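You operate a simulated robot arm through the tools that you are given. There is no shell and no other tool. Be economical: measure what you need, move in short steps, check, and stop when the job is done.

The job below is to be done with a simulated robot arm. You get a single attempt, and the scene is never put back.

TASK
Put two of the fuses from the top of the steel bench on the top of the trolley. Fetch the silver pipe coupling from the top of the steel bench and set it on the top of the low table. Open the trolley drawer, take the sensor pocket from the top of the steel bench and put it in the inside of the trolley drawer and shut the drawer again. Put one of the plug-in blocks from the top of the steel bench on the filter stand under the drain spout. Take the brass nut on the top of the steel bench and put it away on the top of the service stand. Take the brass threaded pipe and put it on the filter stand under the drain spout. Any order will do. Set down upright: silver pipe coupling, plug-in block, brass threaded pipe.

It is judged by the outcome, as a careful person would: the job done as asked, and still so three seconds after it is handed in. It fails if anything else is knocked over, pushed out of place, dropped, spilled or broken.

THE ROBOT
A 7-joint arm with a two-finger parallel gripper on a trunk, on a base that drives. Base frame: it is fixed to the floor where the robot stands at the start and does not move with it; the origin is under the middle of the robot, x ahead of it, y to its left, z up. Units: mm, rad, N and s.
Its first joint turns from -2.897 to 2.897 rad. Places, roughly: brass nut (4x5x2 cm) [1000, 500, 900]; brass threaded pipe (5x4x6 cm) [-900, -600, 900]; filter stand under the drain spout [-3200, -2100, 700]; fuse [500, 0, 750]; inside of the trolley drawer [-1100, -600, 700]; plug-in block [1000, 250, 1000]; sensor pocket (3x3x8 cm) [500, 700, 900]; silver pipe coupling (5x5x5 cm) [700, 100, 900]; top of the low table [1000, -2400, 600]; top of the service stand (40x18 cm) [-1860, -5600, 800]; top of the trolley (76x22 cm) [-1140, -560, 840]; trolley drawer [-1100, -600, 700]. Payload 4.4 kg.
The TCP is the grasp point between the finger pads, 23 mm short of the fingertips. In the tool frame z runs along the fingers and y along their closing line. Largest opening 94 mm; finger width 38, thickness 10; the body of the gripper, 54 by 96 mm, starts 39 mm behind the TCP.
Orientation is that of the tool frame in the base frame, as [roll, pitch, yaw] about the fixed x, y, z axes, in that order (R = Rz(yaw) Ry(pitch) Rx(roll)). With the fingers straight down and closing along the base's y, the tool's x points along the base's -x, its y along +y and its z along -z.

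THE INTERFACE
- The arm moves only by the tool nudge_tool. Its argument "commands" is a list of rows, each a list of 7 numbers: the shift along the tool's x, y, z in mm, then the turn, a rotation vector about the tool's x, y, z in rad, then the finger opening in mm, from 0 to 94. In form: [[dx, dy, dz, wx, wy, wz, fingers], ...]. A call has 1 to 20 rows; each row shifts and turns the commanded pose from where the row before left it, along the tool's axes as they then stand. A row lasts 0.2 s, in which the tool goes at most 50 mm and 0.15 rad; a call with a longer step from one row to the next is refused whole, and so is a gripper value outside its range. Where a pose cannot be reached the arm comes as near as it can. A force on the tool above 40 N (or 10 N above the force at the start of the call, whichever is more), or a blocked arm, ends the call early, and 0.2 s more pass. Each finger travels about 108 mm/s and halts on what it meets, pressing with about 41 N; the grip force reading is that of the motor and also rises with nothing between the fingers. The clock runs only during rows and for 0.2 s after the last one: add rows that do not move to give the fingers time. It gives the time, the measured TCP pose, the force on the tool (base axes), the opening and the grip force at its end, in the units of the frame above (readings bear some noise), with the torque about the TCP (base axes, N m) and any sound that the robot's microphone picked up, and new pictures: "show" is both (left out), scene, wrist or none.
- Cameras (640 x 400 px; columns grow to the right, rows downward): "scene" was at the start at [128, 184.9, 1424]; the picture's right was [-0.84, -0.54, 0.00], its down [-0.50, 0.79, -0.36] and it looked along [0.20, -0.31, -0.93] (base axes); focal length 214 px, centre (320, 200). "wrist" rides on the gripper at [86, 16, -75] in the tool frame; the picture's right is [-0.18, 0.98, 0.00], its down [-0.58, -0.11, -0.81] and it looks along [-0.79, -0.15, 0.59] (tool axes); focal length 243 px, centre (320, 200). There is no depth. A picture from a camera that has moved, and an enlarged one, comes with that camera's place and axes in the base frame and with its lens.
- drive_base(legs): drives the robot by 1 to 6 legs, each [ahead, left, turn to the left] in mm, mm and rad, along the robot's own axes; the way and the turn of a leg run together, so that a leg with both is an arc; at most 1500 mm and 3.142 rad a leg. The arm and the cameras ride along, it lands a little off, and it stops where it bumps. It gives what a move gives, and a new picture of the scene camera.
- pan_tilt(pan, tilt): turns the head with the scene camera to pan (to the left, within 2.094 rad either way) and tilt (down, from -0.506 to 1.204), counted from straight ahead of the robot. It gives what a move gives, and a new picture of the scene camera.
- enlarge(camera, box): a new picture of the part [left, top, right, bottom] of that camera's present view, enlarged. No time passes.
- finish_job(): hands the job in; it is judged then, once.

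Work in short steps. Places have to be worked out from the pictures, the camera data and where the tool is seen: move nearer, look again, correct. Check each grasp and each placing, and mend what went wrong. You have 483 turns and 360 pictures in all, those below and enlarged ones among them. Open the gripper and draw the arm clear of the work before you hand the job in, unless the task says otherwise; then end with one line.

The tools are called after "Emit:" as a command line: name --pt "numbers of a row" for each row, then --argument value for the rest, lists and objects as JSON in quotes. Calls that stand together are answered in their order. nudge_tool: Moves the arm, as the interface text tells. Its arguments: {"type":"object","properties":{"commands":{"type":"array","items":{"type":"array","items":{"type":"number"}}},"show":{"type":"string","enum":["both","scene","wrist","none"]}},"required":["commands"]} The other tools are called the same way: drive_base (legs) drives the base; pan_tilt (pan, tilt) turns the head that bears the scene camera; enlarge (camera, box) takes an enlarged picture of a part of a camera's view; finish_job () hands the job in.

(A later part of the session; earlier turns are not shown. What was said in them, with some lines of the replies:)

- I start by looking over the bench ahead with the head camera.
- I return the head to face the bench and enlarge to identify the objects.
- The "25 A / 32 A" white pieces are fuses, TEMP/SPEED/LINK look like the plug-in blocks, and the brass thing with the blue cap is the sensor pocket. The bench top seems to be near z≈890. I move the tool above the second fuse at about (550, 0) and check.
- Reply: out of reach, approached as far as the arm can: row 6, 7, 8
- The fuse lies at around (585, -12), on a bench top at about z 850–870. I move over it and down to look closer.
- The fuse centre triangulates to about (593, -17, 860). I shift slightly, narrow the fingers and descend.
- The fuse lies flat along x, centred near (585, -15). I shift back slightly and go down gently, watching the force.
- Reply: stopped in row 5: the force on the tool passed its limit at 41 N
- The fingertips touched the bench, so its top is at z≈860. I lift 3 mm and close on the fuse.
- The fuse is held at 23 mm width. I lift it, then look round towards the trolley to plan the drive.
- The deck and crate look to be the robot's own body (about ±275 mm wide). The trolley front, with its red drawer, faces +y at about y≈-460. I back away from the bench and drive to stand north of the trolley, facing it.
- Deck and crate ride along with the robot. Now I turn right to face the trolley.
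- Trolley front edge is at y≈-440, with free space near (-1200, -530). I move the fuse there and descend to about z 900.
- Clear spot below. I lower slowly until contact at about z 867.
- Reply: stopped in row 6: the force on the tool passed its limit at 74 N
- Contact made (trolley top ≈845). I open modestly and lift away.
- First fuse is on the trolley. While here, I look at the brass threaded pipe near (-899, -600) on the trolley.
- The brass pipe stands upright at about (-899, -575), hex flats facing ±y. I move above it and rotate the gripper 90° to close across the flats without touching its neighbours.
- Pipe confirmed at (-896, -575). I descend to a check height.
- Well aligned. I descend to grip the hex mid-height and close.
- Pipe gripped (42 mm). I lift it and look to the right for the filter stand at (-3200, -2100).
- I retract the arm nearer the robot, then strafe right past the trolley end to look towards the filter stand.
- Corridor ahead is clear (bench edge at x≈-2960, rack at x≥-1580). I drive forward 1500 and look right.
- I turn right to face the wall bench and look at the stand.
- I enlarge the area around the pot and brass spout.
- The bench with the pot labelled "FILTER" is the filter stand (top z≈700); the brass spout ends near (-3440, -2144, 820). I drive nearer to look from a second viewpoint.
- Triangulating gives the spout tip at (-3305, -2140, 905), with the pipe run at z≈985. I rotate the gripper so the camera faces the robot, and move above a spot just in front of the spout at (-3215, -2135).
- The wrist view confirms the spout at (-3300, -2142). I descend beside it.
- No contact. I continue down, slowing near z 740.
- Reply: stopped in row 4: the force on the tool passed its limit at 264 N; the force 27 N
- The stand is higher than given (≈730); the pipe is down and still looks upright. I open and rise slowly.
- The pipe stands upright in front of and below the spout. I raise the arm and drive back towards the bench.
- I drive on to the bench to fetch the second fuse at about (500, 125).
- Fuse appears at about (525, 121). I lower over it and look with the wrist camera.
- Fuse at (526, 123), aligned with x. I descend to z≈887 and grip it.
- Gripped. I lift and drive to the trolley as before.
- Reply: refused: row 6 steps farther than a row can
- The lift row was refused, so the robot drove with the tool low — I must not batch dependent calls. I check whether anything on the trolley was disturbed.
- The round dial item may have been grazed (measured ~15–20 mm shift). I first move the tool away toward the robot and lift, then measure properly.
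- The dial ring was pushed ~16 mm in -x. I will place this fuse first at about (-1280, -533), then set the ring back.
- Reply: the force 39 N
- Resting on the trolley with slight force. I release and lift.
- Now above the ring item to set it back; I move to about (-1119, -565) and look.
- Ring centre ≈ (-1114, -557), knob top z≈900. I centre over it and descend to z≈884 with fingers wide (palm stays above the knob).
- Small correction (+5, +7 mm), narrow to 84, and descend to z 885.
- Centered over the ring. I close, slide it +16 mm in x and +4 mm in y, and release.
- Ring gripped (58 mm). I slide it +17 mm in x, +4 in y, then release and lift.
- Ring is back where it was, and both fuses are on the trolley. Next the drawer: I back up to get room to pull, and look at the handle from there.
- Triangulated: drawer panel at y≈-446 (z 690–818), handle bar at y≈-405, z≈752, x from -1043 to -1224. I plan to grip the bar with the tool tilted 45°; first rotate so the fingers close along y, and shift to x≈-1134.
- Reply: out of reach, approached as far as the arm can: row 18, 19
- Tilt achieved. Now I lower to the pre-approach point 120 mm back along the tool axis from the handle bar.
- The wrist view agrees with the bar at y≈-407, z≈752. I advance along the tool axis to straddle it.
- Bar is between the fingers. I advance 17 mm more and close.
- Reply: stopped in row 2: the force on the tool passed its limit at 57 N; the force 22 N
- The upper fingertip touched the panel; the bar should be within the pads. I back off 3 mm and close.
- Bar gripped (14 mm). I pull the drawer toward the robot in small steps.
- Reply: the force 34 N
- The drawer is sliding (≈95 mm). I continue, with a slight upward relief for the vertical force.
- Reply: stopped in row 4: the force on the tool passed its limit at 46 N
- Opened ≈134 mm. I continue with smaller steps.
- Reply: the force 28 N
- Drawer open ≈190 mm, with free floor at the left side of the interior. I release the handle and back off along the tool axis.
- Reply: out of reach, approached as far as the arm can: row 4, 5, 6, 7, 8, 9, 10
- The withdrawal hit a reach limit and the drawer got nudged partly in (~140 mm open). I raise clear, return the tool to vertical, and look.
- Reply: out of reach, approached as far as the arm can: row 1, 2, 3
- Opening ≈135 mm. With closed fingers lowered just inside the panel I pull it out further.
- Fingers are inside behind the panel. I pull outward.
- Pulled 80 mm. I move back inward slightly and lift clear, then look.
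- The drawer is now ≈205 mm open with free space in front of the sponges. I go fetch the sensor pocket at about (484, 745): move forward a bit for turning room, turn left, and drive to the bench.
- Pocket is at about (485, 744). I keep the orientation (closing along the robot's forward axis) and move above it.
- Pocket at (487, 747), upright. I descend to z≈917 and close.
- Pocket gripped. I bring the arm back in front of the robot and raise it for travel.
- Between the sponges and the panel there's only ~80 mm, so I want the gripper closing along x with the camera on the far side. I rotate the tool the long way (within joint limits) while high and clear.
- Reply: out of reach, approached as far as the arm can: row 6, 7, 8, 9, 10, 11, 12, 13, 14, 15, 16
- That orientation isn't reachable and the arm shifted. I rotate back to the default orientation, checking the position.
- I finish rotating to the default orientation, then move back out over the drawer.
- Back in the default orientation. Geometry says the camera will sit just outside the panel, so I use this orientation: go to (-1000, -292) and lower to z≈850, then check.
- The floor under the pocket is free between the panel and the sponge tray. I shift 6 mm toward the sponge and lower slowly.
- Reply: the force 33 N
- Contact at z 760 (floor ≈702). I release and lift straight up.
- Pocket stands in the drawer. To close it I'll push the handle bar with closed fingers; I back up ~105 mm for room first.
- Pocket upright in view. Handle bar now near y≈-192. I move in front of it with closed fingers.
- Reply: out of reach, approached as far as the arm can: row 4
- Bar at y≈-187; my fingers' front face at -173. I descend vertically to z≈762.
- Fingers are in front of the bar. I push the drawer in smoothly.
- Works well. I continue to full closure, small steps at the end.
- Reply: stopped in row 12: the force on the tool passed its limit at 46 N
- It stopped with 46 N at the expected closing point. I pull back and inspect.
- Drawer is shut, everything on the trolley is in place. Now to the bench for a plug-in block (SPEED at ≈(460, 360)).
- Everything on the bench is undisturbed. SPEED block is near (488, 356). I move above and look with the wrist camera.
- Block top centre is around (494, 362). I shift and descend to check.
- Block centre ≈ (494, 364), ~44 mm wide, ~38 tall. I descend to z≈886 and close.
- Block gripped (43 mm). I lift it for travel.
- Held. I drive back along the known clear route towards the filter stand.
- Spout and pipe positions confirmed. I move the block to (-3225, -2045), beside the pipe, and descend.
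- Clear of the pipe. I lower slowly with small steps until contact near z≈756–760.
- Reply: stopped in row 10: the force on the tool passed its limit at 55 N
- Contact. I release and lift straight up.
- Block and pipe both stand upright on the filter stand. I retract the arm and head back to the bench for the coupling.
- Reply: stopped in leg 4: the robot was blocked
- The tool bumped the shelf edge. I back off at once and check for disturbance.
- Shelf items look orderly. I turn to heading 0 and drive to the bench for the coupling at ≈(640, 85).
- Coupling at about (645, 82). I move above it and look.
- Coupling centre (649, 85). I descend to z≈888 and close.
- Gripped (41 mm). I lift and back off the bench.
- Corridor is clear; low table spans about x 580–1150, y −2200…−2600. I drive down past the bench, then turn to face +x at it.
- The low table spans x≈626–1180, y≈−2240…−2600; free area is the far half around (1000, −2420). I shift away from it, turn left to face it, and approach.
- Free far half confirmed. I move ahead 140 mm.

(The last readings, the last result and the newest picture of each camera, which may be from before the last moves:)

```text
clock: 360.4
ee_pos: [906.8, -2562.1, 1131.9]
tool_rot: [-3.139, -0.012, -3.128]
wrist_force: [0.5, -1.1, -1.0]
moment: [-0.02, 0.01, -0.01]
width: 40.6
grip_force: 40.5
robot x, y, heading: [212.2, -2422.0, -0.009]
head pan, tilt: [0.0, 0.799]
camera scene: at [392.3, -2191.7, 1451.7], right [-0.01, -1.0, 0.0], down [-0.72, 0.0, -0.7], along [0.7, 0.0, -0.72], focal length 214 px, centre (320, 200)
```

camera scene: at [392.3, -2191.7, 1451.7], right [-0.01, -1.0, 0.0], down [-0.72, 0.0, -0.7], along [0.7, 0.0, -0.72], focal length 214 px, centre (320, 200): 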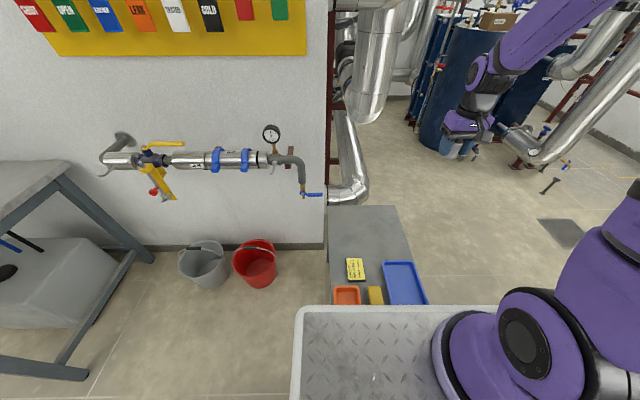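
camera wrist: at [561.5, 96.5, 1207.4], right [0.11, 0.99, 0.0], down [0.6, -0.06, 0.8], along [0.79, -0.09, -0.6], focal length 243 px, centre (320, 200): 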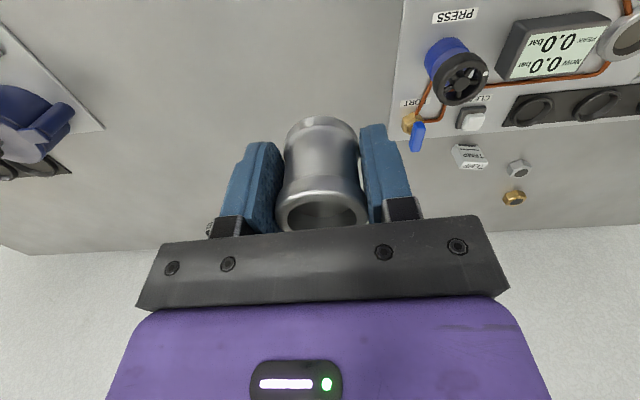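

I move over (1010, −2420) and lower to z≈760 to check the surface height.

Emit:
nudge_tool --pt "-26 35 0 0 0 0 25" --pt "-26 35 0 0 0 0 25" --pt "-26 35 0 0 0 0 25" --pt "-26 35 0 0 0 0 25" --pt "0 0 45 0 0 0 25" --pt "0 0 45 0 0 0 25" --pt "0 0 45 0 0 0 25" --pt "0 0 45 0 0 0 25" --pt "0 0 45 0 0 0 25" --pt "0 0 45 0 0 0 25" --pt "0 0 45 0 0 0 25" --pt "0 0 45 0 0 0 25" --pt "0 0 0 0 0 0 25"

```text
clock: 363.2
ee_pos: [1004.0, -2420.9, 772.8]
tool_rot: [-3.139, -0.013, -3.127]
wrist_force: [-0.9, -0.4, -1.1]
moment: [0.02, 0.02, 0.0]
width: 40.6
grip_force: 41.5
robot x, y, heading: [211.5, -2428.0, -0.007]
head pan, tilt: [0.0, 0.799]
camera scene: at [392.2, -2191.7, 1451.7], right [-0.01, -1.0, 0.0], down [-0.72, 0.0, -0.7], along [0.7, 0.0, -0.72], focal length 214 px, centre (320, 200)
camera wrist: at [919.1, -2406.4, 847.3], right [0.17, 0.99, 0.0], down [0.59, -0.1, 0.8], along [0.79, -0.14, -0.6], focal length 243 px, centre (320, 200)
```

scene: 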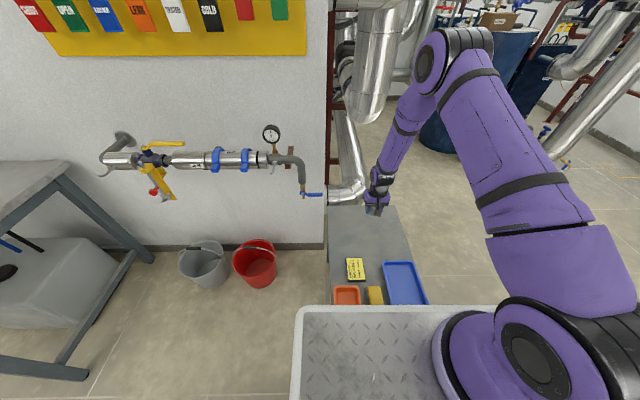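
wrist: 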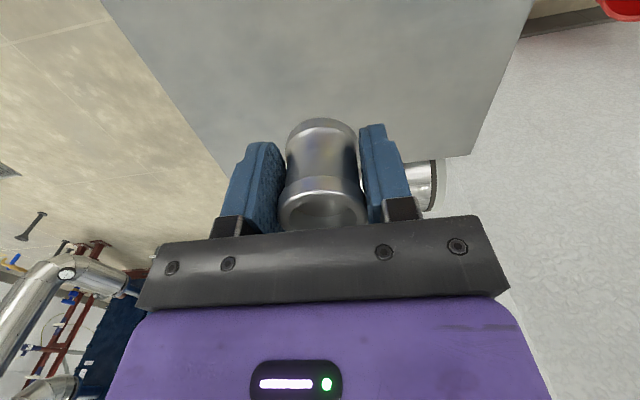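

I lower further: to ≈650 then in fine steps.

Emit:
nudge_tool --pt "0 0 35 0 0 0 25" --pt "0 0 35 0 0 0 25" --pt "0 0 25 0 0 0 25" --pt "0 0 12 0 0 0 25" --pt "0 0 5 0 0 0 25" --pt "0 0 3 0 0 0 25" --pt "0 0 3 0 0 0 25" --pt "0 0 3 0 0 0 25" --pt "0 0 3 0 0 0 25" --pt "0 0 3 0 0 0 25" --pt "0 0 3 0 0 0 25" --pt "0 0 3 0 0 0 25" --pt "0 0 3 0 0 0 25" --pt "0 0 3 0 0 0 25" --pt "0 0 0 0 0 0 25" --show "wrist"

```text
clock: 366.4
ee_pos: [1003.1, -2421.1, 632.1]
tool_rot: [-3.14, -0.012, -3.128]
wrist_force: [-1.2, 0.0, -2.1]
moment: [-0.05, 0.02, -0.01]
width: 40.8
grip_force: 41.1
robot x, y, heading: [213.7, -2422.2, -0.008]
head pan, tilt: [0.0, 0.799]
camera wrist: at [917.1, -2405.9, 706.9], right [0.17, 0.99, 0.0], down [0.59, -0.1, 0.8], along [0.79, -0.14, -0.6], focal length 243 px, centre (320, 200)
```

wrist: 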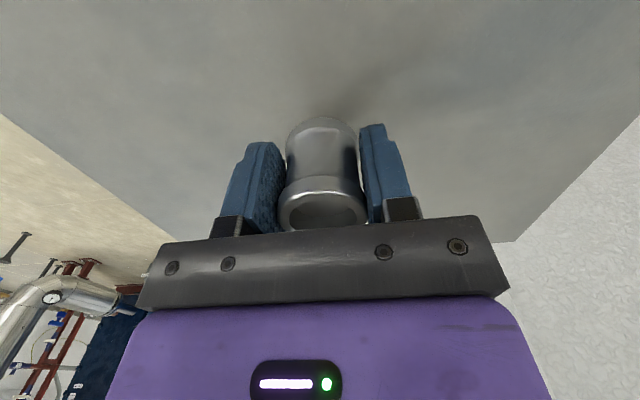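

Not yet in contact; I keep lowering in 2–3 mm steps.

Emit:
nudge_tool --pt "0 0 2.5 0 0 0 25" --pt "0 0 2.5 0 0 0 25" --pt "0 0 2.5 0 0 0 25" --pt "0 0 2.5 0 0 0 25" --pt "0 0 2.5 0 0 0 25" --pt "0 0 2.5 0 0 0 25" --pt "0 0 2.5 0 0 0 25" --pt "0 0 2.5 0 0 0 25" --pt "0 0 2.5 0 0 0 25" --pt "0 0 2.5 0 0 0 25" --pt "0 0 2.5 0 0 0 25" --pt "0 0 2.5 0 0 0 25" --pt "0 0 2.5 0 0 0 25" --pt "0 0 2.5 0 0 0 25" --pt "0 0 0 0 0 0 25" --show "wrist"

```text
clock: 369.1
ee_pos: [1003.4, -2420.0, 603.0]
tool_rot: [-3.139, -0.009, -3.128]
wrist_force: [-6.2, -1.6, 20.7]
moment: [0.27, -0.02, 0.03]
width: 40.1
grip_force: 40.4
robot x, y, heading: [212.6, -2421.9, -0.013]
head pan, tilt: [0.0, 0.799]
stopped in row 13: the force on the tool passed its limit at 46 N (the readings are from after the stop); the commanded pose is now the measured one
camera wrist: at [917.1, -2405.6, 677.9], right [0.17, 0.99, 0.0], down [0.59, -0.1, 0.8], along [0.79, -0.14, -0.6], focal length 243 px, centre (320, 200)
```

wrist: 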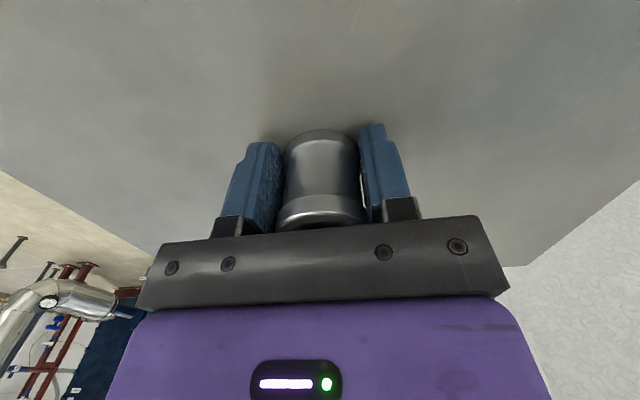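

Contact at the table. I release and lift.

Emit:
nudge_tool --pt "0 0 -1 0 0 0 41" --pt "0 0 0 0 0 0 60" --pt "0 0 0 0 0 0 70" --pt "0 0 -5 0 0 0 70" --pt "0 0 -25 0 0 0 70" --pt "0 0 -45 0 0 0 70" --pt "0 0 -45 0 0 0 70" --pt "0 0 0 0 0 0 70" --show "wrist"

```text
clock: 370.9
ee_pos: [1002.1, -2419.2, 722.3]
tool_rot: [-3.14, -0.013, -3.13]
wrist_force: [0.0, -1.1, 0.3]
moment: [-0.01, 0.02, -0.03]
width: 70.0
grip_force: 0.1
robot x, y, heading: [209.4, -2423.1, -0.005]
head pan, tilt: [0.0, 0.799]
camera wrist: at [916.2, -2404.5, 798.0], right [0.17, 0.99, 0.0], down [0.59, -0.1, 0.8], along [0.79, -0.14, -0.6], focal length 243 px, centre (320, 200)
```

wrist: 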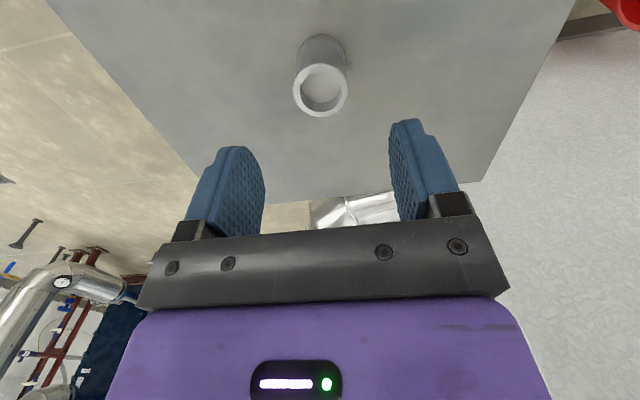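

Coupling stands upright on the low table. I raise and retract, then head back to the bench for the brass nut.

Emit:
nudge_tool --pt "0 0 -45 0 0 0 70" --pt "0 0 -45 0 0 0 70" --pt "0 0 -45 0 0 0 70" --pt "0 0 -45 0 0 0 70" --pt "0 0 -45 0 0 0 70" --pt "0 0 -45 0 0 0 70" --pt "0 0 -45 0 0 0 70" --pt "0 0 -45 0 0 0 70" --pt "0 0 -40 0 0 0 70" --pt "45 0 0 0 0 0 70" --pt "45 0 0 0 0 0 70" --pt "45 0 0 0 0 0 70" --pt "0 0 0 0 0 0 70" --show "scene"

```text
clock: 373.7
ee_pos: [874.9, -2420.8, 1125.7]
tool_rot: [-3.141, -0.011, -3.129]
wrist_force: [-0.4, -0.2, 0.3]
moment: [0.0, 0.0, 0.03]
width: 70.0
grip_force: 0.1
robot x, y, heading: [212.9, -2425.1, -0.005]
head pan, tilt: [0.0, 0.799]
camera scene: at [392.5, -2191.7, 1451.7], right [-0.01, -1.0, 0.0], down [-0.72, 0.0, -0.7], along [0.7, 0.0, -0.72], focal length 214 px, centre (320, 200)
```

scene: 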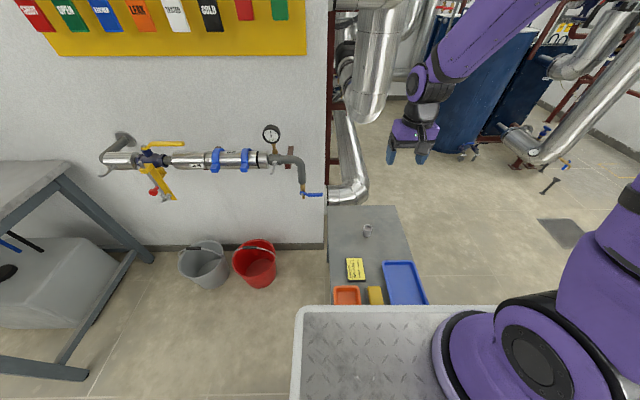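

Emit:
drive_base --legs '[[-330, 0, 0], [0, 1400, 0]]'

```text
clock: 382.5
ee_pos: [536.8, -981.6, 1123.9]
tool_rot: [-3.139, -0.01, -3.098]
wrist_force: [0.8, -0.1, -0.1]
moment: [-0.02, 0.03, 0.0]
width: 69.9
grip_force: 0.1
robot x, y, heading: [-125.8, -1006.0, 0.024]
head pan, tilt: [0.0, 0.799]
camera scene: at [48.5, -767.8, 1451.7], right [0.02, -1.0, 0.0], down [-0.72, -0.02, -0.7], along [0.7, 0.02, -0.72], focal length 214 px, centre (320, 200)
```

scene: 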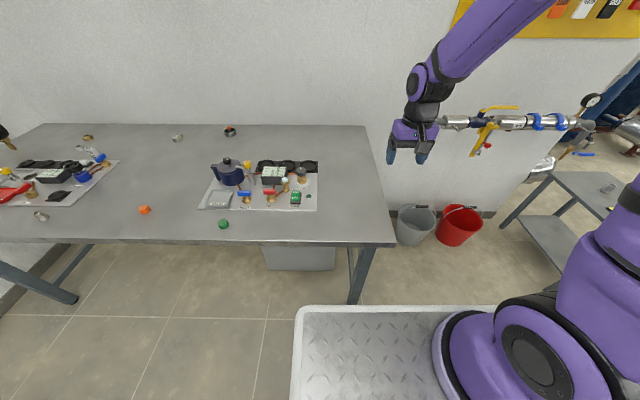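

Emit:
drive_base --legs '[[0, 0, -0.024], [0, 1450, 0]]'

Emit:
pan_tilt --pan 0.0 --tilt 0.7

Emit:
enlarge --camera "scene" --box '[260, 100, 460, 225]'

```text
clock: 390.0
ee_pos: [543.1, 449.9, 1126.3]
tool_rot: [-3.141, -0.009, -3.13]
wrist_force: [-0.8, 0.3, -0.1]
moment: [-0.03, -0.02, -0.01]
width: 70.3
grip_force: 0.1
robot x, y, heading: [-118.2, 447.2, -0.007]
head pan, tilt: [0.0, 0.799]
camera scene: at [61.7, 677.5, 1451.7], right [-0.01, -1.0, 0.0], down [-0.72, 0.01, -0.7], along [0.7, -0.01, -0.72], focal length 214 px, centre (320, 200)
```

scene: 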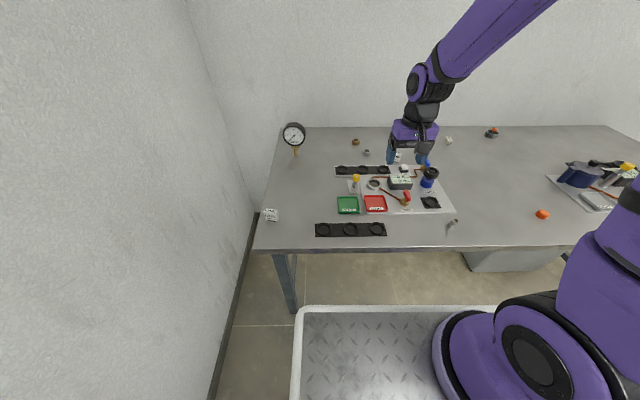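

```text
clock: 390.7
ee_pos: [544.5, 448.4, 1125.2]
tool_rot: [-3.14, -0.011, -3.13]
wrist_force: [-0.5, -0.3, 0.4]
moment: [0.01, 0.01, -0.01]
width: 69.7
grip_force: 0.0
robot x, y, heading: [-122.3, 448.2, -0.006]
head pan, tilt: [0.0, 0.7]
camera scene: at [66.0, 677.5, 1459.9], right [-0.01, -1.0, 0.0], down [-0.64, 0.0, -0.76], along [0.76, -0.01, -0.64], focal length 214 px, centre (320, 200)
```

scene: 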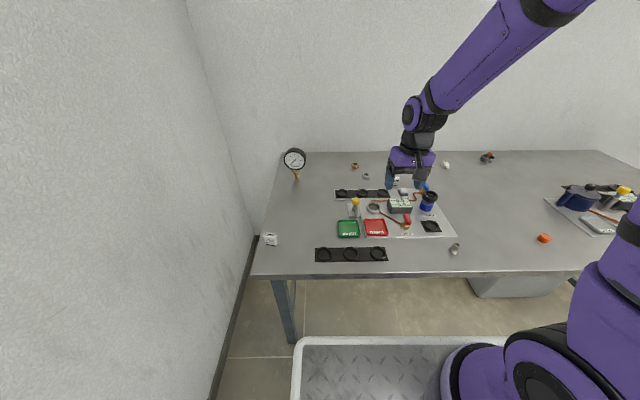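

```text
3.20 times, centred on (360, 162) of scene
camera zoom: at [66.0, 677.5, 1459.9], right [-0.01, -1.0, 0.0], down [-0.64, 0.0, -0.76], along [0.76, -0.01, -0.64], focal length 686 px, centre (192, 320)
```

zoom: 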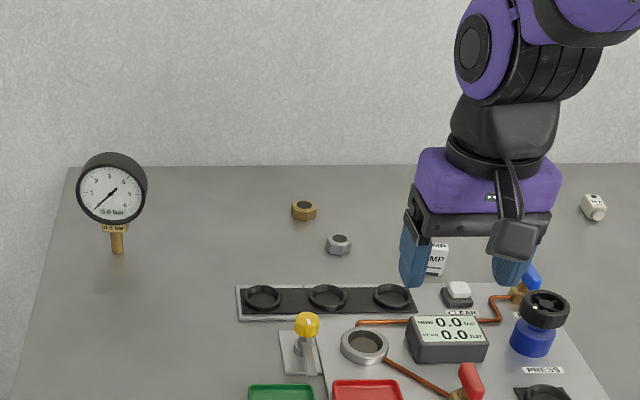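

The nut is at about (1043, 489), far back. I move ahead carefully to x≈35 (staying clear of the bench edge at ~438).

Emit:
drive_base --legs '[[155, 30, 0.006]]'

Emit:
enlarge --camera "scene" --box '[260, 100, 460, 225]'

```text
clock: 392.1
ee_pos: [700.8, 485.1, 1126.0]
tool_rot: [-3.14, -0.01, -3.12]
wrist_force: [-0.1, 0.4, -0.3]
moment: [-0.03, 0.0, 0.0]
width: 70.1
grip_force: 0.0
robot x, y, heading: [38.1, 479.8, 0.002]
head pan, tilt: [0.0, 0.7]
camera scene: at [220.7, 709.0, 1460.0], right [0.0, -1.0, 0.0], down [-0.64, 0.0, -0.76], along [0.76, 0.0, -0.64], focal length 214 px, centre (320, 200)
```

scene: 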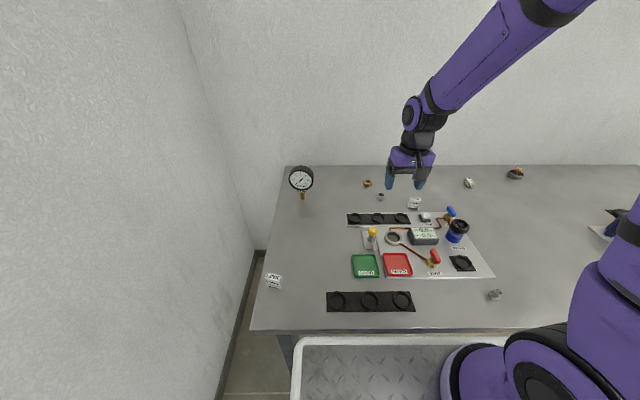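

```text
3.20 times, centred on (360, 162) of scene
camera zoom: at [220.7, 709.0, 1460.0], right [0.0, -1.0, 0.0], down [-0.64, 0.0, -0.76], along [0.76, 0.0, -0.64], focal length 686 px, centre (192, 320)
```

zoom: 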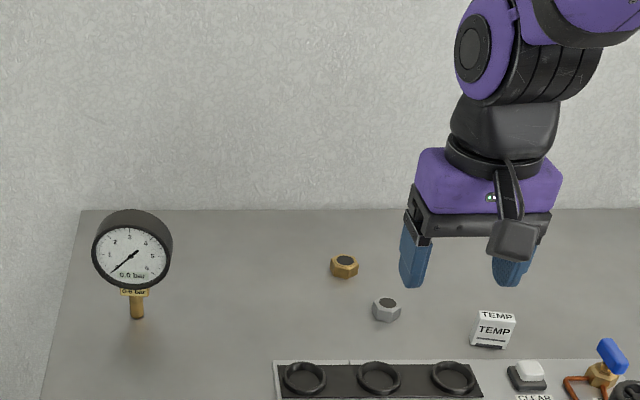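

Nut confirmed at (1043, 487). I extend forward while lowering to z≈1020, and see how far the arm reaches.

Emit:
nudge_tool --pt "-43 0 14 0 0 0 70" --pt "-43 0 14 0 0 0 70" --pt "-43 0 14 0 0 0 70" --pt "-43 0 14 0 0 0 70" --pt "-43 0 14 0 0 0 70" --pt "-43 0 14 0 0 0 70" --pt "-43 -4 14 0 0 0 70" --pt "0 0 0 0 0 0 70"

```text
clock: 393.9
ee_pos: [1002.0, 487.5, 1024.4]
tool_rot: [-3.139, -0.011, -3.121]
wrist_force: [-0.5, -0.2, -0.5]
moment: [-0.01, 0.01, 0.01]
width: 70.0
grip_force: 0.0
robot x, y, heading: [39.3, 477.5, 0.007]
head pan, tilt: [0.0, 0.7]
camera scene: at [220.6, 709.0, 1460.0], right [0.0, -1.0, 0.0], down [-0.64, 0.0, -0.76], along [0.76, 0.0, -0.64], focal length 214 px, centre (320, 200)
camera wrist: at [916.5, 502.0, 1099.4], right [0.16, 0.99, 0.0], down [0.59, -0.1, 0.8], along [0.79, -0.13, -0.6], focal length 243 px, centre (320, 200)
```

scene: 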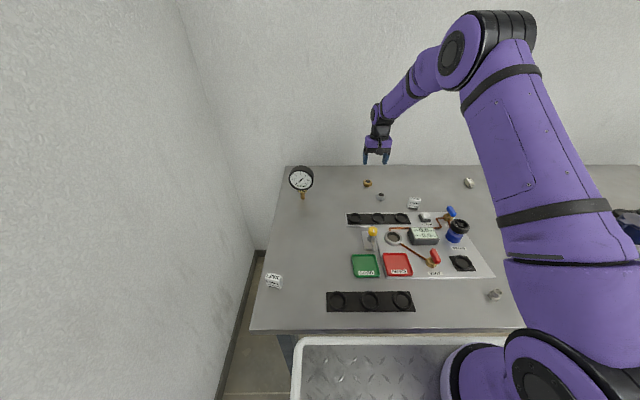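
wrist: 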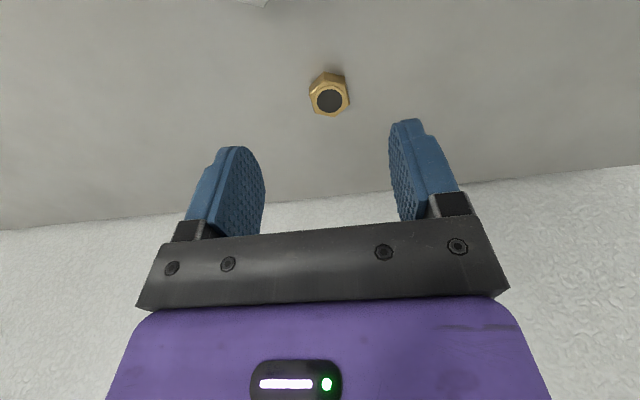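

Still reachable. Nut at (1046, 490). I move over it and lower to z≈925.

Emit:
nudge_tool --pt "-22 2 35 0 0 0 70" --pt "-22 1 35 0 0 0 70" --pt "0 0 30 0 0 0 70" --pt "0 0 0 0 0 0 70" --show "wrist"

Emit:
enlarge --camera "wrist" --box '[240, 60, 400, 160]'

```text
clock: 394.9
ee_pos: [1043.9, 489.1, 920.7]
tool_rot: [-3.141, -0.01, -3.121]
wrist_force: [-1.0, 0.6, -0.2]
moment: [0.02, -0.03, -0.03]
width: 69.9
grip_force: 0.1
robot x, y, heading: [37.1, 476.4, -0.001]
head pan, tilt: [0.0, 0.7]
camera wrist: at [958.0, 503.1, 995.5], right [0.16, 0.99, 0.0], down [0.59, -0.1, 0.8], along [0.79, -0.13, -0.6], focal length 243 px, centre (320, 200)
```

wrist: 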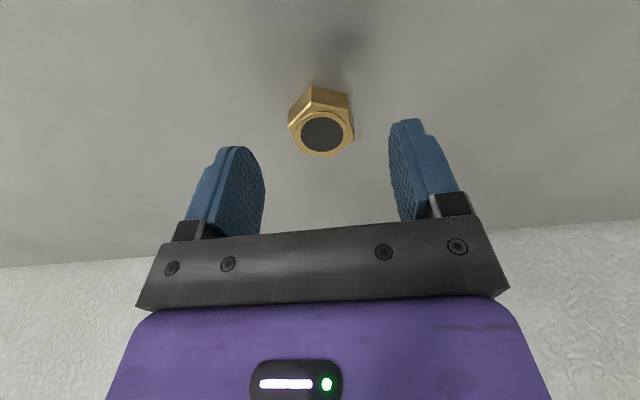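

```text
4.00 times, centred on (320, 110) of wrist
camera zoom: at [958.0, 503.1, 995.5], right [0.16, 0.99, 0.0], down [0.59, -0.1, 0.8], along [0.79, -0.13, -0.6], focal length 970 px, centre (320, 560)
```

zoom: 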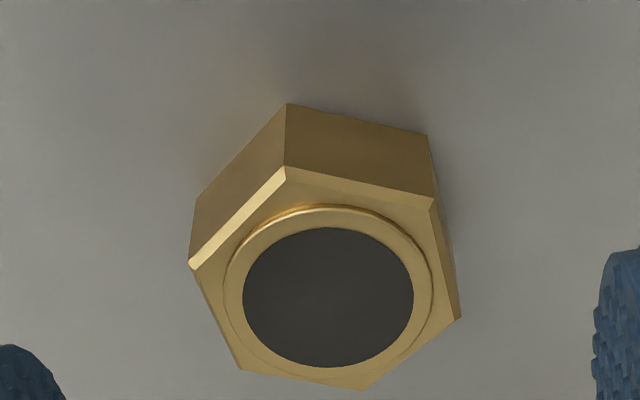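

The nut's flats face ±y, rotated ≈7°. I rotate the tool by 0.11 rad, centre at (1046, 490), and descend to z≈886.

Emit:
nudge_tool --pt "-2 1 0 0 0 -0.11 60" --pt "0 0 15 0 0 0 60" --pt "0 0 12 0 0 0 60" --pt "0 0 5 0 0 0 60" --pt "0 0 2 0 0 0 60" --pt "0 0 0 0 0 0 60" --show "wrist"

```text
clock: 396.3
ee_pos: [1045.3, 492.0, 889.7]
tool_rot: [-3.14, -0.011, -3.01]
wrist_force: [-0.3, -0.5, 0.3]
moment: [-0.02, -0.02, 0.01]
width: 60.1
grip_force: 0.0
robot x, y, heading: [34.5, 475.6, 0.0]
head pan, tilt: [0.0, 0.7]
camera wrist: at [958.1, 495.9, 963.9], right [0.05, 1.0, 0.0], down [0.6, -0.03, 0.8], along [0.8, -0.04, -0.6], focal length 243 px, centre (320, 200)
```

wrist: 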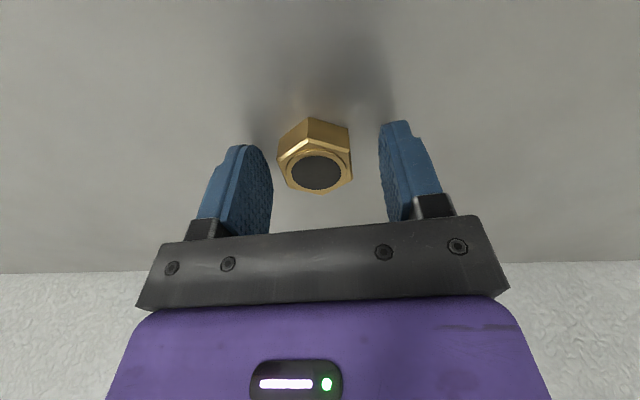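

Emit:
nudge_tool --pt "0 0 3 0 0 0 60" --pt "0 0 0 0 0 0 60" --pt "0 0 0 0 0 0 45" --pt "0 0 0 0 0 0 30" --pt "0 0 0 0 0 0 15" --pt "0 0 0 0 0 0 15" --pt "0 0 0 0 0 0 15" --show "wrist"

```text
clock: 397.9
ee_pos: [1044.5, 491.5, 886.1]
tool_rot: [3.141, -0.01, -3.012]
wrist_force: [-0.4, 0.9, 1.1]
moment: [0.03, 0.03, 0.0]
width: 35.6
grip_force: 41.2
robot x, y, heading: [40.5, 477.2, 0.006]
head pan, tilt: [0.0, 0.7]
camera wrist: at [957.4, 495.5, 961.4], right [0.05, 1.0, 0.0], down [0.6, -0.03, 0.8], along [0.8, -0.04, -0.6], focal length 243 px, centre (320, 200)
```

wrist: 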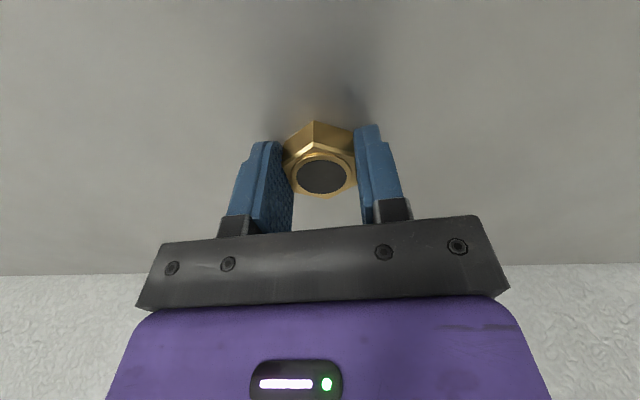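

Gripped across flats (35.6 mm). I lift and retract.

Emit:
nudge_tool --pt "0 0 -20 0 0 0 15" --pt "0 0 -45 0 0 0 15" --pt "0 0 -45 0 0 0 15" --pt "0 0 -40 0 0 0 15" --pt "45 -6 -10 0 0 0 15" --pt "45 -6 -10 0 0 0 15" --pt "45 -6 -10 0 0 0 15" --pt "45 -6 -10 0 0 0 15" --pt "45 -6 -10 0 0 0 15" --pt "45 -6 -10 0 0 0 15" --pt "45 -6 -10 0 0 0 15" --pt "45 -6 -10 0 0 0 15" --pt "0 0 0 0 0 0 15" --show "both"

```text
clock: 400.7
ee_pos: [693.7, 399.6, 1119.8]
tool_rot: [-3.141, -0.013, -3.012]
wrist_force: [0.1, -0.6, -0.3]
moment: [0.02, 0.02, -0.04]
width: 35.4
grip_force: 41.0
robot x, y, heading: [38.3, 476.6, -0.002]
head pan, tilt: [0.0, 0.7]
camera scene: at [220.9, 709.0, 1460.0], right [0.0, -1.0, 0.0], down [-0.64, 0.0, -0.76], along [0.76, 0.0, -0.64], focal length 214 px, centre (320, 200)
camera wrist: at [606.8, 404.1, 1195.2], right [0.05, 1.0, 0.0], down [0.6, -0.03, 0.8], along [0.8, -0.04, -0.6], focal length 243 px, centre (320, 200)
```

scene: 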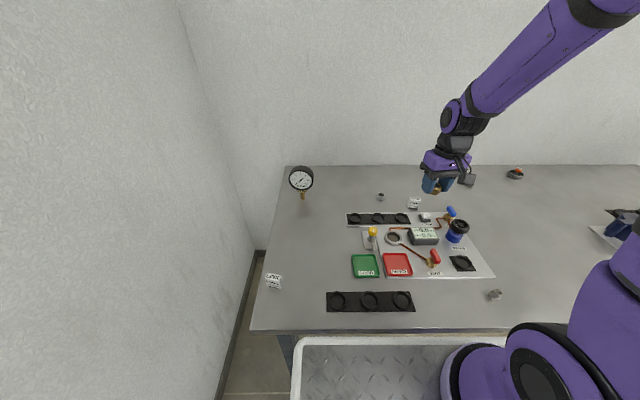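
wrist: 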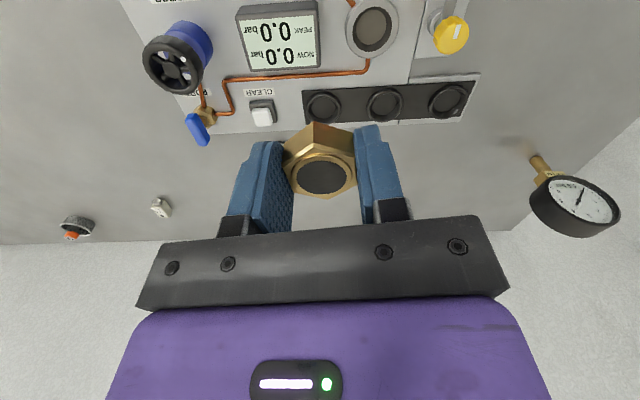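

Nut held. I drive the known route to the west corridor and turn south.

Emit:
drive_base --legs '[[-1000, -330, 0], [-1280, 0, 0], [0, 0, -1.575]]'

```text
clock: 415.9
ee_pos: [-2287.8, -498.4, 1119.0]
tool_rot: [3.14, -0.009, 1.719]
wrist_force: [-0.4, -0.3, -1.3]
moment: [-0.03, -0.01, -0.01]
width: 35.5
grip_force: 40.7
robot x, y, heading: [-2223.7, 158.4, -1.549]
head pan, tilt: [0.0, 0.7]
camera scene: at [-1985.8, -25.1, 1460.0], right [-1.0, -0.02, 0.0], down [-0.01, 0.64, -0.76], along [0.01, -0.76, -0.64], focal length 214 px, centre (320, 200)
```

scene: 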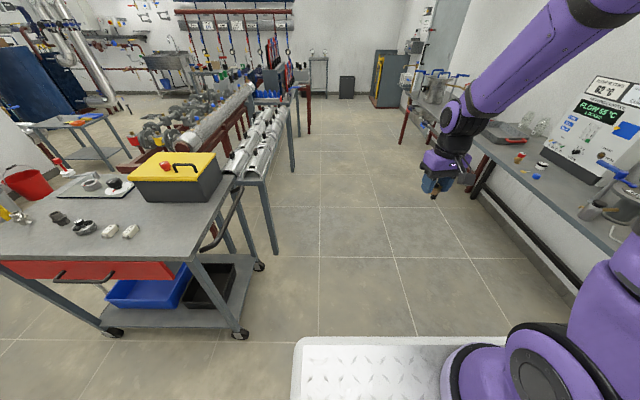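

Emit:
drive_base --legs '[[0, 0, -0.022], [1450, -30, 0], [1000, 0, 0]]'

```text
clock: 428.1
ee_pos: [-2341.7, -2931.5, 1120.1]
tool_rot: [-3.14, -0.01, 1.69]
wrist_force: [0.3, 0.0, -0.8]
moment: [0.01, -0.01, -0.02]
width: 35.3
grip_force: 41.1
robot x, y, heading: [-2255.0, -2277.7, -1.578]
head pan, tilt: [0.0, 0.7]
camera scene: at [-2025.4, -2467.9, 1460.0], right [-1.0, 0.01, 0.0], down [0.01, 0.64, -0.76], along [-0.01, -0.76, -0.64], focal length 214 px, centre (320, 200)
```

scene: 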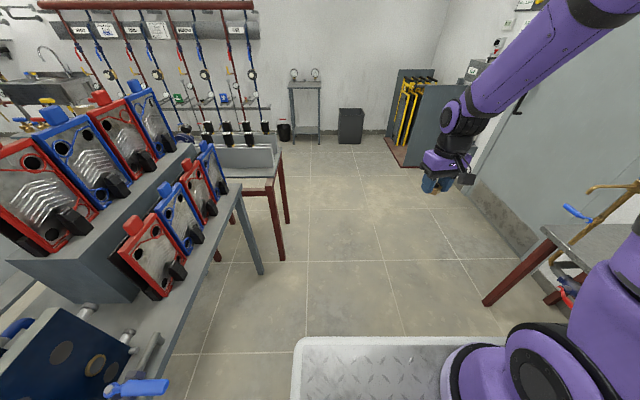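

Clear ahead; the service stand with two gauges is at x≈-1850 by the far wall. I continue and then shift left.

Emit:
drive_base --legs '[[0, 0, 0.007], [1450, 0, 0], [700, 350, 0]]'

Emit:
pan_tilt --pan -0.05 --tilt 0.6

Emit:
enlarge --camera "scene" --box '[260, 60, 460, 185]'

```text
clock: 439.5
ee_pos: [-2014.9, -5096.6, 1120.3]
tool_rot: [-3.142, -0.01, 1.682]
wrist_force: [0.3, -0.1, -0.1]
moment: [-0.02, 0.04, -0.01]
width: 35.5
grip_force: 41.2
robot x, y, heading: [-1919.4, -4442.4, -1.589]
head pan, tilt: [0.0, 0.7]
camera scene: at [-1695.7, -4635.3, 1460.0], right [-1.0, 0.02, 0.0], down [0.01, 0.64, -0.76], along [-0.01, -0.76, -0.64], focal length 214 px, centre (320, 200)
```

scene: 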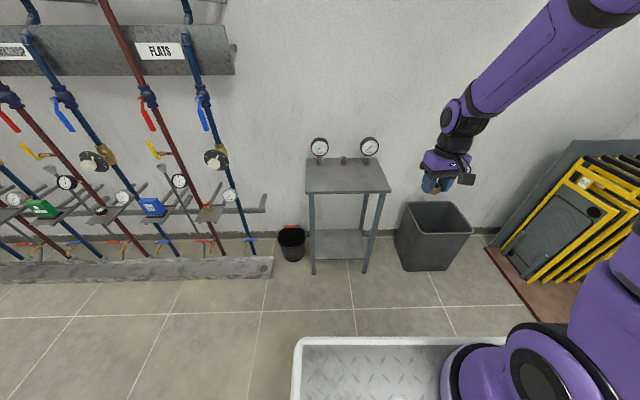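

```text
clock: 440.2
ee_pos: [-2014.7, -5097.2, 1121.3]
tool_rot: [-3.141, -0.011, 1.682]
wrist_force: [-0.5, 0.1, -1.0]
moment: [-0.01, 0.0, -0.02]
width: 35.6
grip_force: 41.0
robot x, y, heading: [-1925.0, -4441.0, -1.586]
head pan, tilt: [-0.051, 0.6]
camera scene: at [-1700.2, -4638.5, 1468.6], right [-1.0, 0.07, 0.0], down [0.04, 0.56, -0.82], along [-0.06, -0.82, -0.57], focal length 214 px, centre (320, 200)
```

scene: 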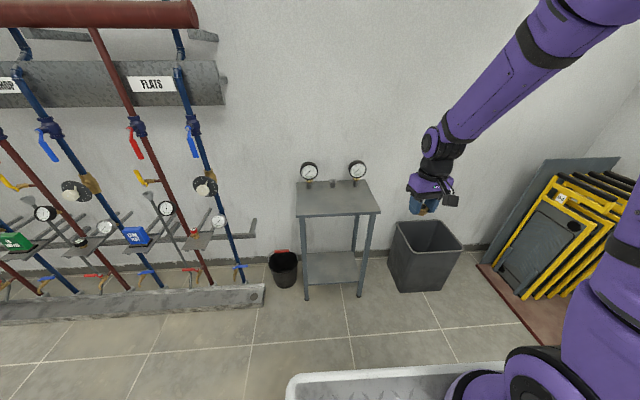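

```text
3.20 times, centred on (360, 122) of scene
camera zoom: at [-1700.2, -4638.5, 1468.6], right [-1.0, 0.07, 0.0], down [0.04, 0.56, -0.82], along [-0.06, -0.82, -0.57], focal length 686 px, centre (192, 448)
```

zoom: 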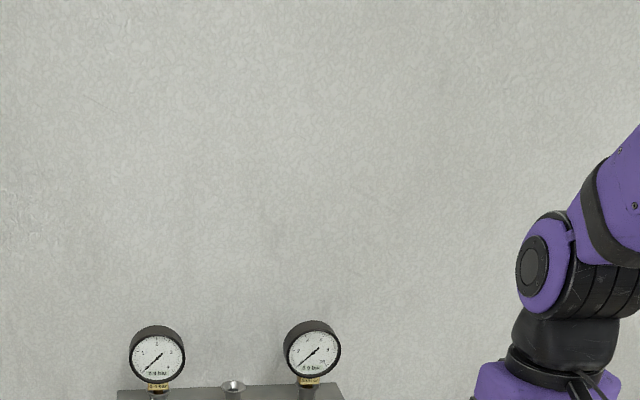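

Stand top: x −2066…−1641, y −5487…−5800, gauges along the back. I drive ahead 440 mm, shifting left slightly.

Emit:
drive_base --legs '[[440, 60, 0.018]]'

Emit:
pan_tilt --pan -0.2 --tilt 0.9

```text
clock: 442.9
ee_pos: [-1937.0, -5533.7, 1120.5]
tool_rot: [-3.141, -0.012, 1.712]
wrist_force: [-0.4, -0.6, -1.0]
moment: [0.02, 0.02, -0.02]
width: 35.4
grip_force: 41.0
robot x, y, heading: [-1867.3, -4880.5, -1.558]
head pan, tilt: [-0.051, 0.6]
camera scene: at [-1635.5, -5066.7, 1468.6], right [-1.0, 0.04, 0.0], down [0.02, 0.56, -0.82], along [-0.03, -0.82, -0.57], focal length 214 px, centre (320, 200)
```

scene: 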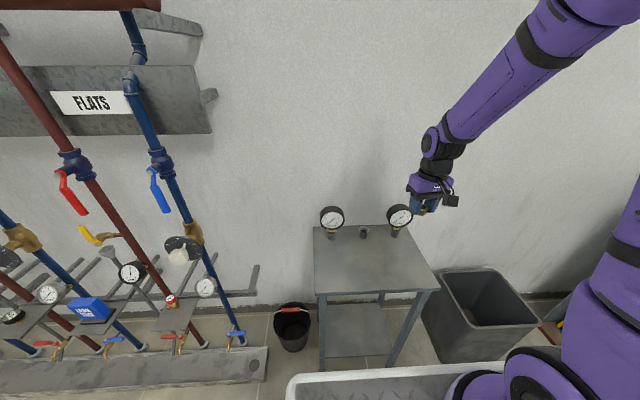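

```text
clock: 443.7
ee_pos: [-1937.0, -5534.6, 1121.0]
tool_rot: [-3.141, -0.01, 1.711]
wrist_force: [0.3, 0.0, -1.0]
moment: [0.0, 0.02, 0.0]
width: 35.3
grip_force: 41.0
robot x, y, heading: [-1866.3, -4880.5, -1.559]
head pan, tilt: [-0.201, 0.901]
camera scene: at [-1646.2, -5052.5, 1443.9], right [-0.98, 0.19, 0.0], down [0.15, 0.77, -0.62], along [-0.12, -0.61, -0.78], focal length 214 px, centre (320, 200)
```

scene: 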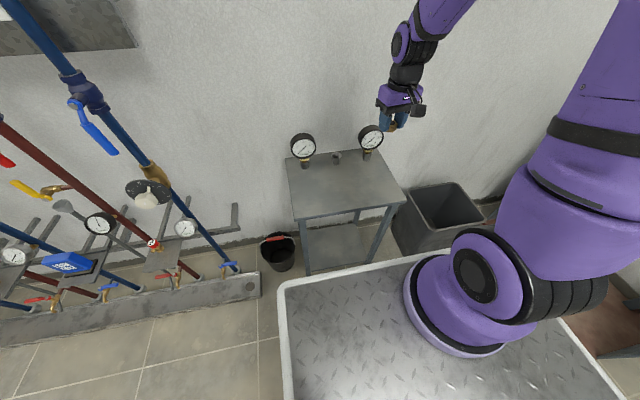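

Geometry is consistent (stand top z≈800). I move to (-1855, -5585) and lower to ≈870.

Emit:
nudge_tool --pt "-31 37 0 0 0 0 15" --pt "-31 37 0 0 0 0 15" --pt "0 0 45 0 0 0 15" --pt "0 0 45 0 0 0 15" --pt "0 0 45 0 0 0 15" --pt "0 0 45 0 0 0 15" --pt "0 0 45 0 0 0 15" --pt "0 0 20 0 0 0 15" --pt "0 0 0 0 0 0 15"

```text
clock: 445.7
ee_pos: [-1857.5, -5581.6, 876.3]
tool_rot: [3.14, -0.01, 1.71]
wrist_force: [-0.8, -0.1, -1.3]
moment: [0.03, 0.0, 0.03]
width: 35.4
grip_force: 41.2
robot x, y, heading: [-1866.5, -4880.4, -1.558]
head pan, tilt: [-0.201, 0.901]
camera scene: at [-1646.2, -5052.4, 1443.8], right [-0.98, 0.19, 0.0], down [0.15, 0.77, -0.62], along [-0.12, -0.61, -0.78], focal length 214 px, centre (320, 200)
camera wrist: at [-1852.3, -5494.9, 950.2], right [1.0, -0.05, 0.0], down [-0.03, -0.6, 0.8], along [-0.04, -0.8, -0.6], focal length 243 px, centre (320, 200)
```

scene: 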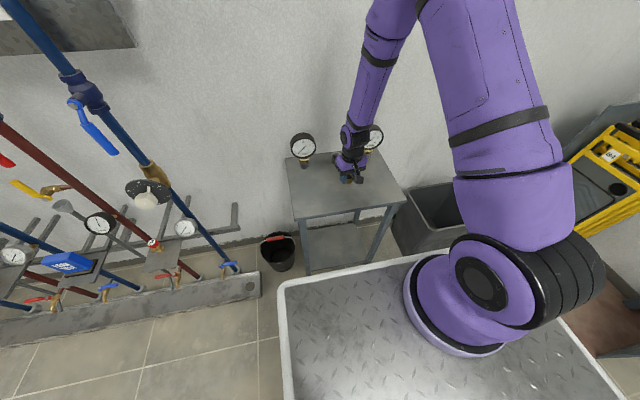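
wrist: 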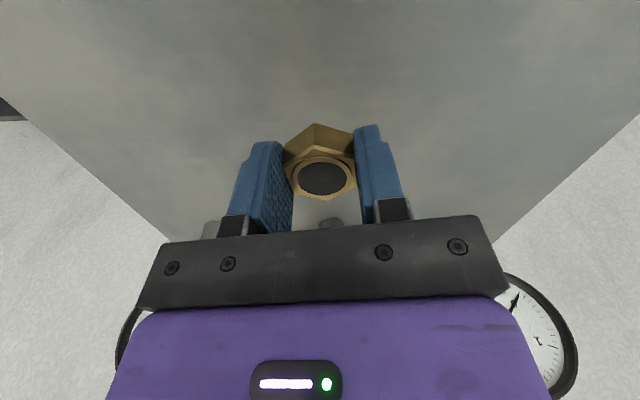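

I lower gently to contact.

Emit:
nudge_tool --pt "0 0 15 0 0 0 15" --pt "0 0 10 0 0 0 15" --pt "0 0 4 0 0 0 15" --pt "0 0 2.5 0 0 0 15" --pt "0 0 2.5 0 0 0 15" --pt "0 0 2.5 0 0 0 15" --pt "0 0 2.5 0 0 0 15" --pt "0 0 2.5 0 0 0 15" --pt "0 0 2.5 0 0 0 15" --pt "0 0 2.5 0 0 0 15" --pt "0 0 2.5 0 0 0 15" --pt "0 0 2.5 0 0 0 15" --pt "0 0 2.5 0 0 0 15" --pt "0 0 2.5 0 0 0 15" --pt "0 0 0 0 0 0 15" --show "wrist"

```text
clock: 448.4
ee_pos: [-1855.4, -5582.5, 825.2]
tool_rot: [-3.141, -0.008, 1.71]
wrist_force: [-0.5, 7.4, 21.2]
moment: [0.04, -0.04, 0.03]
width: 35.1
grip_force: 41.0
robot x, y, heading: [-1865.1, -4878.9, -1.558]
head pan, tilt: [-0.201, 0.901]
stopped in row 13: the force on the tool passed its limit at 44 N (the readings are from after the stop); the commanded pose is now the measured one
camera wrist: at [-1851.6, -5495.3, 899.2], right [1.0, -0.05, 0.0], down [-0.03, -0.6, 0.8], along [-0.04, -0.8, -0.6], focal length 243 px, centre (320, 200)
```

wrist: 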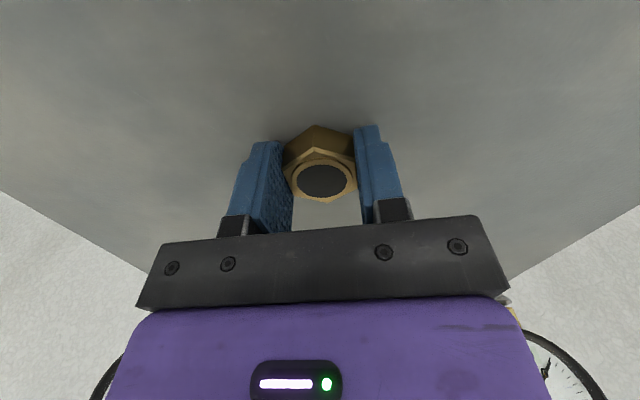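

Contact at the stand. I release and lift away.

Emit:
nudge_tool --pt "0 0 -1 0 0 0 37" --pt "0 0 0 0 0 0 55" --pt "0 0 0 0 0 0 60" --pt "0 0 -5 0 0 0 60" --pt "0 0 -25 0 0 0 60" --pt "0 0 -45 0 0 0 60" --pt "0 0 -45 0 0 0 60" --pt "0 0 -45 0 0 0 60" --pt "0 0 -45 0 0 0 60" --pt "0 0 -45 0 0 0 60" --pt "0 0 0 0 0 0 60"

```text
clock: 450.8
ee_pos: [-1853.8, -5585.2, 1080.9]
tool_rot: [3.141, -0.009, 1.708]
wrist_force: [0.8, -0.5, 0.0]
moment: [0.03, -0.01, 0.0]
width: 60.1
grip_force: 0.0
robot x, y, heading: [-1865.5, -4877.2, -1.558]
head pan, tilt: [-0.201, 0.901]
camera scene: at [-1646.2, -5052.6, 1443.8], right [-0.98, 0.19, 0.0], down [0.15, 0.77, -0.62], along [-0.12, -0.61, -0.78], focal length 214 px, centre (320, 200)
camera wrist: at [-1850.5, -5498.2, 1155.6], right [1.0, -0.05, 0.0], down [-0.03, -0.6, 0.8], along [-0.04, -0.8, -0.6], focal length 243 px, centre (320, 200)
```

scene: 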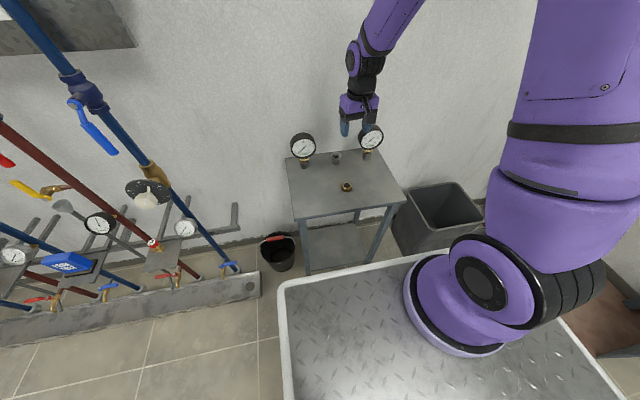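
wrist: 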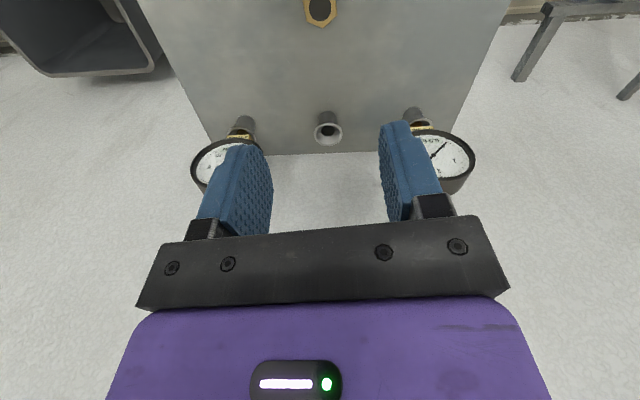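

The nut is on the service stand, so every item has been delivered. I back the robot and open gripper clear of the stand.

Emit:
drive_base --legs '[[-300, 0, 0]]'

```text
clock: 452.9
ee_pos: [-1861.1, -5288.8, 1081.4]
tool_rot: [3.14, -0.008, 1.703]
wrist_force: [0.2, 0.0, 0.2]
moment: [0.01, -0.02, 0.03]
width: 60.1
grip_force: 0.1
robot x, y, heading: [-1868.0, -4581.3, -1.565]
head pan, tilt: [-0.201, 0.901]
camera scene: at [-1649.4, -4757.0, 1443.8], right [-0.98, 0.2, 0.0], down [0.15, 0.77, -0.62], along [-0.12, -0.61, -0.78], focal length 214 px, centre (320, 200)
```

scene: 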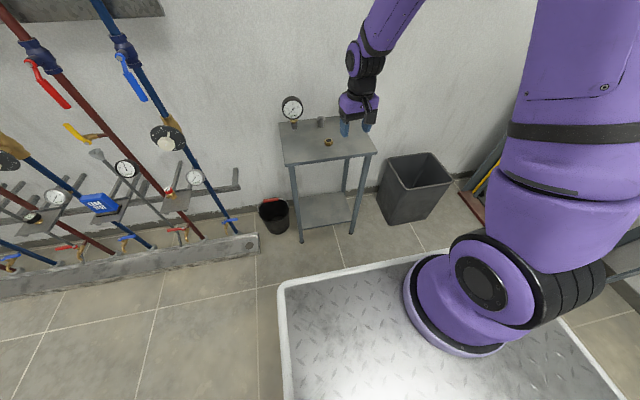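

The gripper is open and clear of the stand, and everything is where it should be, so I hand the job in.

Emit:
finish_job

```text
The job is handed in.
```

All the requested items were delivered and the job is handed in; the pipe and block stand upright in front of the drain spout (85–125 mm to one side) rather than directly beneath it, a round dial on the trolley was knocked about 16 mm and set back by eye, and the arm bumped the wall shelf once with nothing seen to move.
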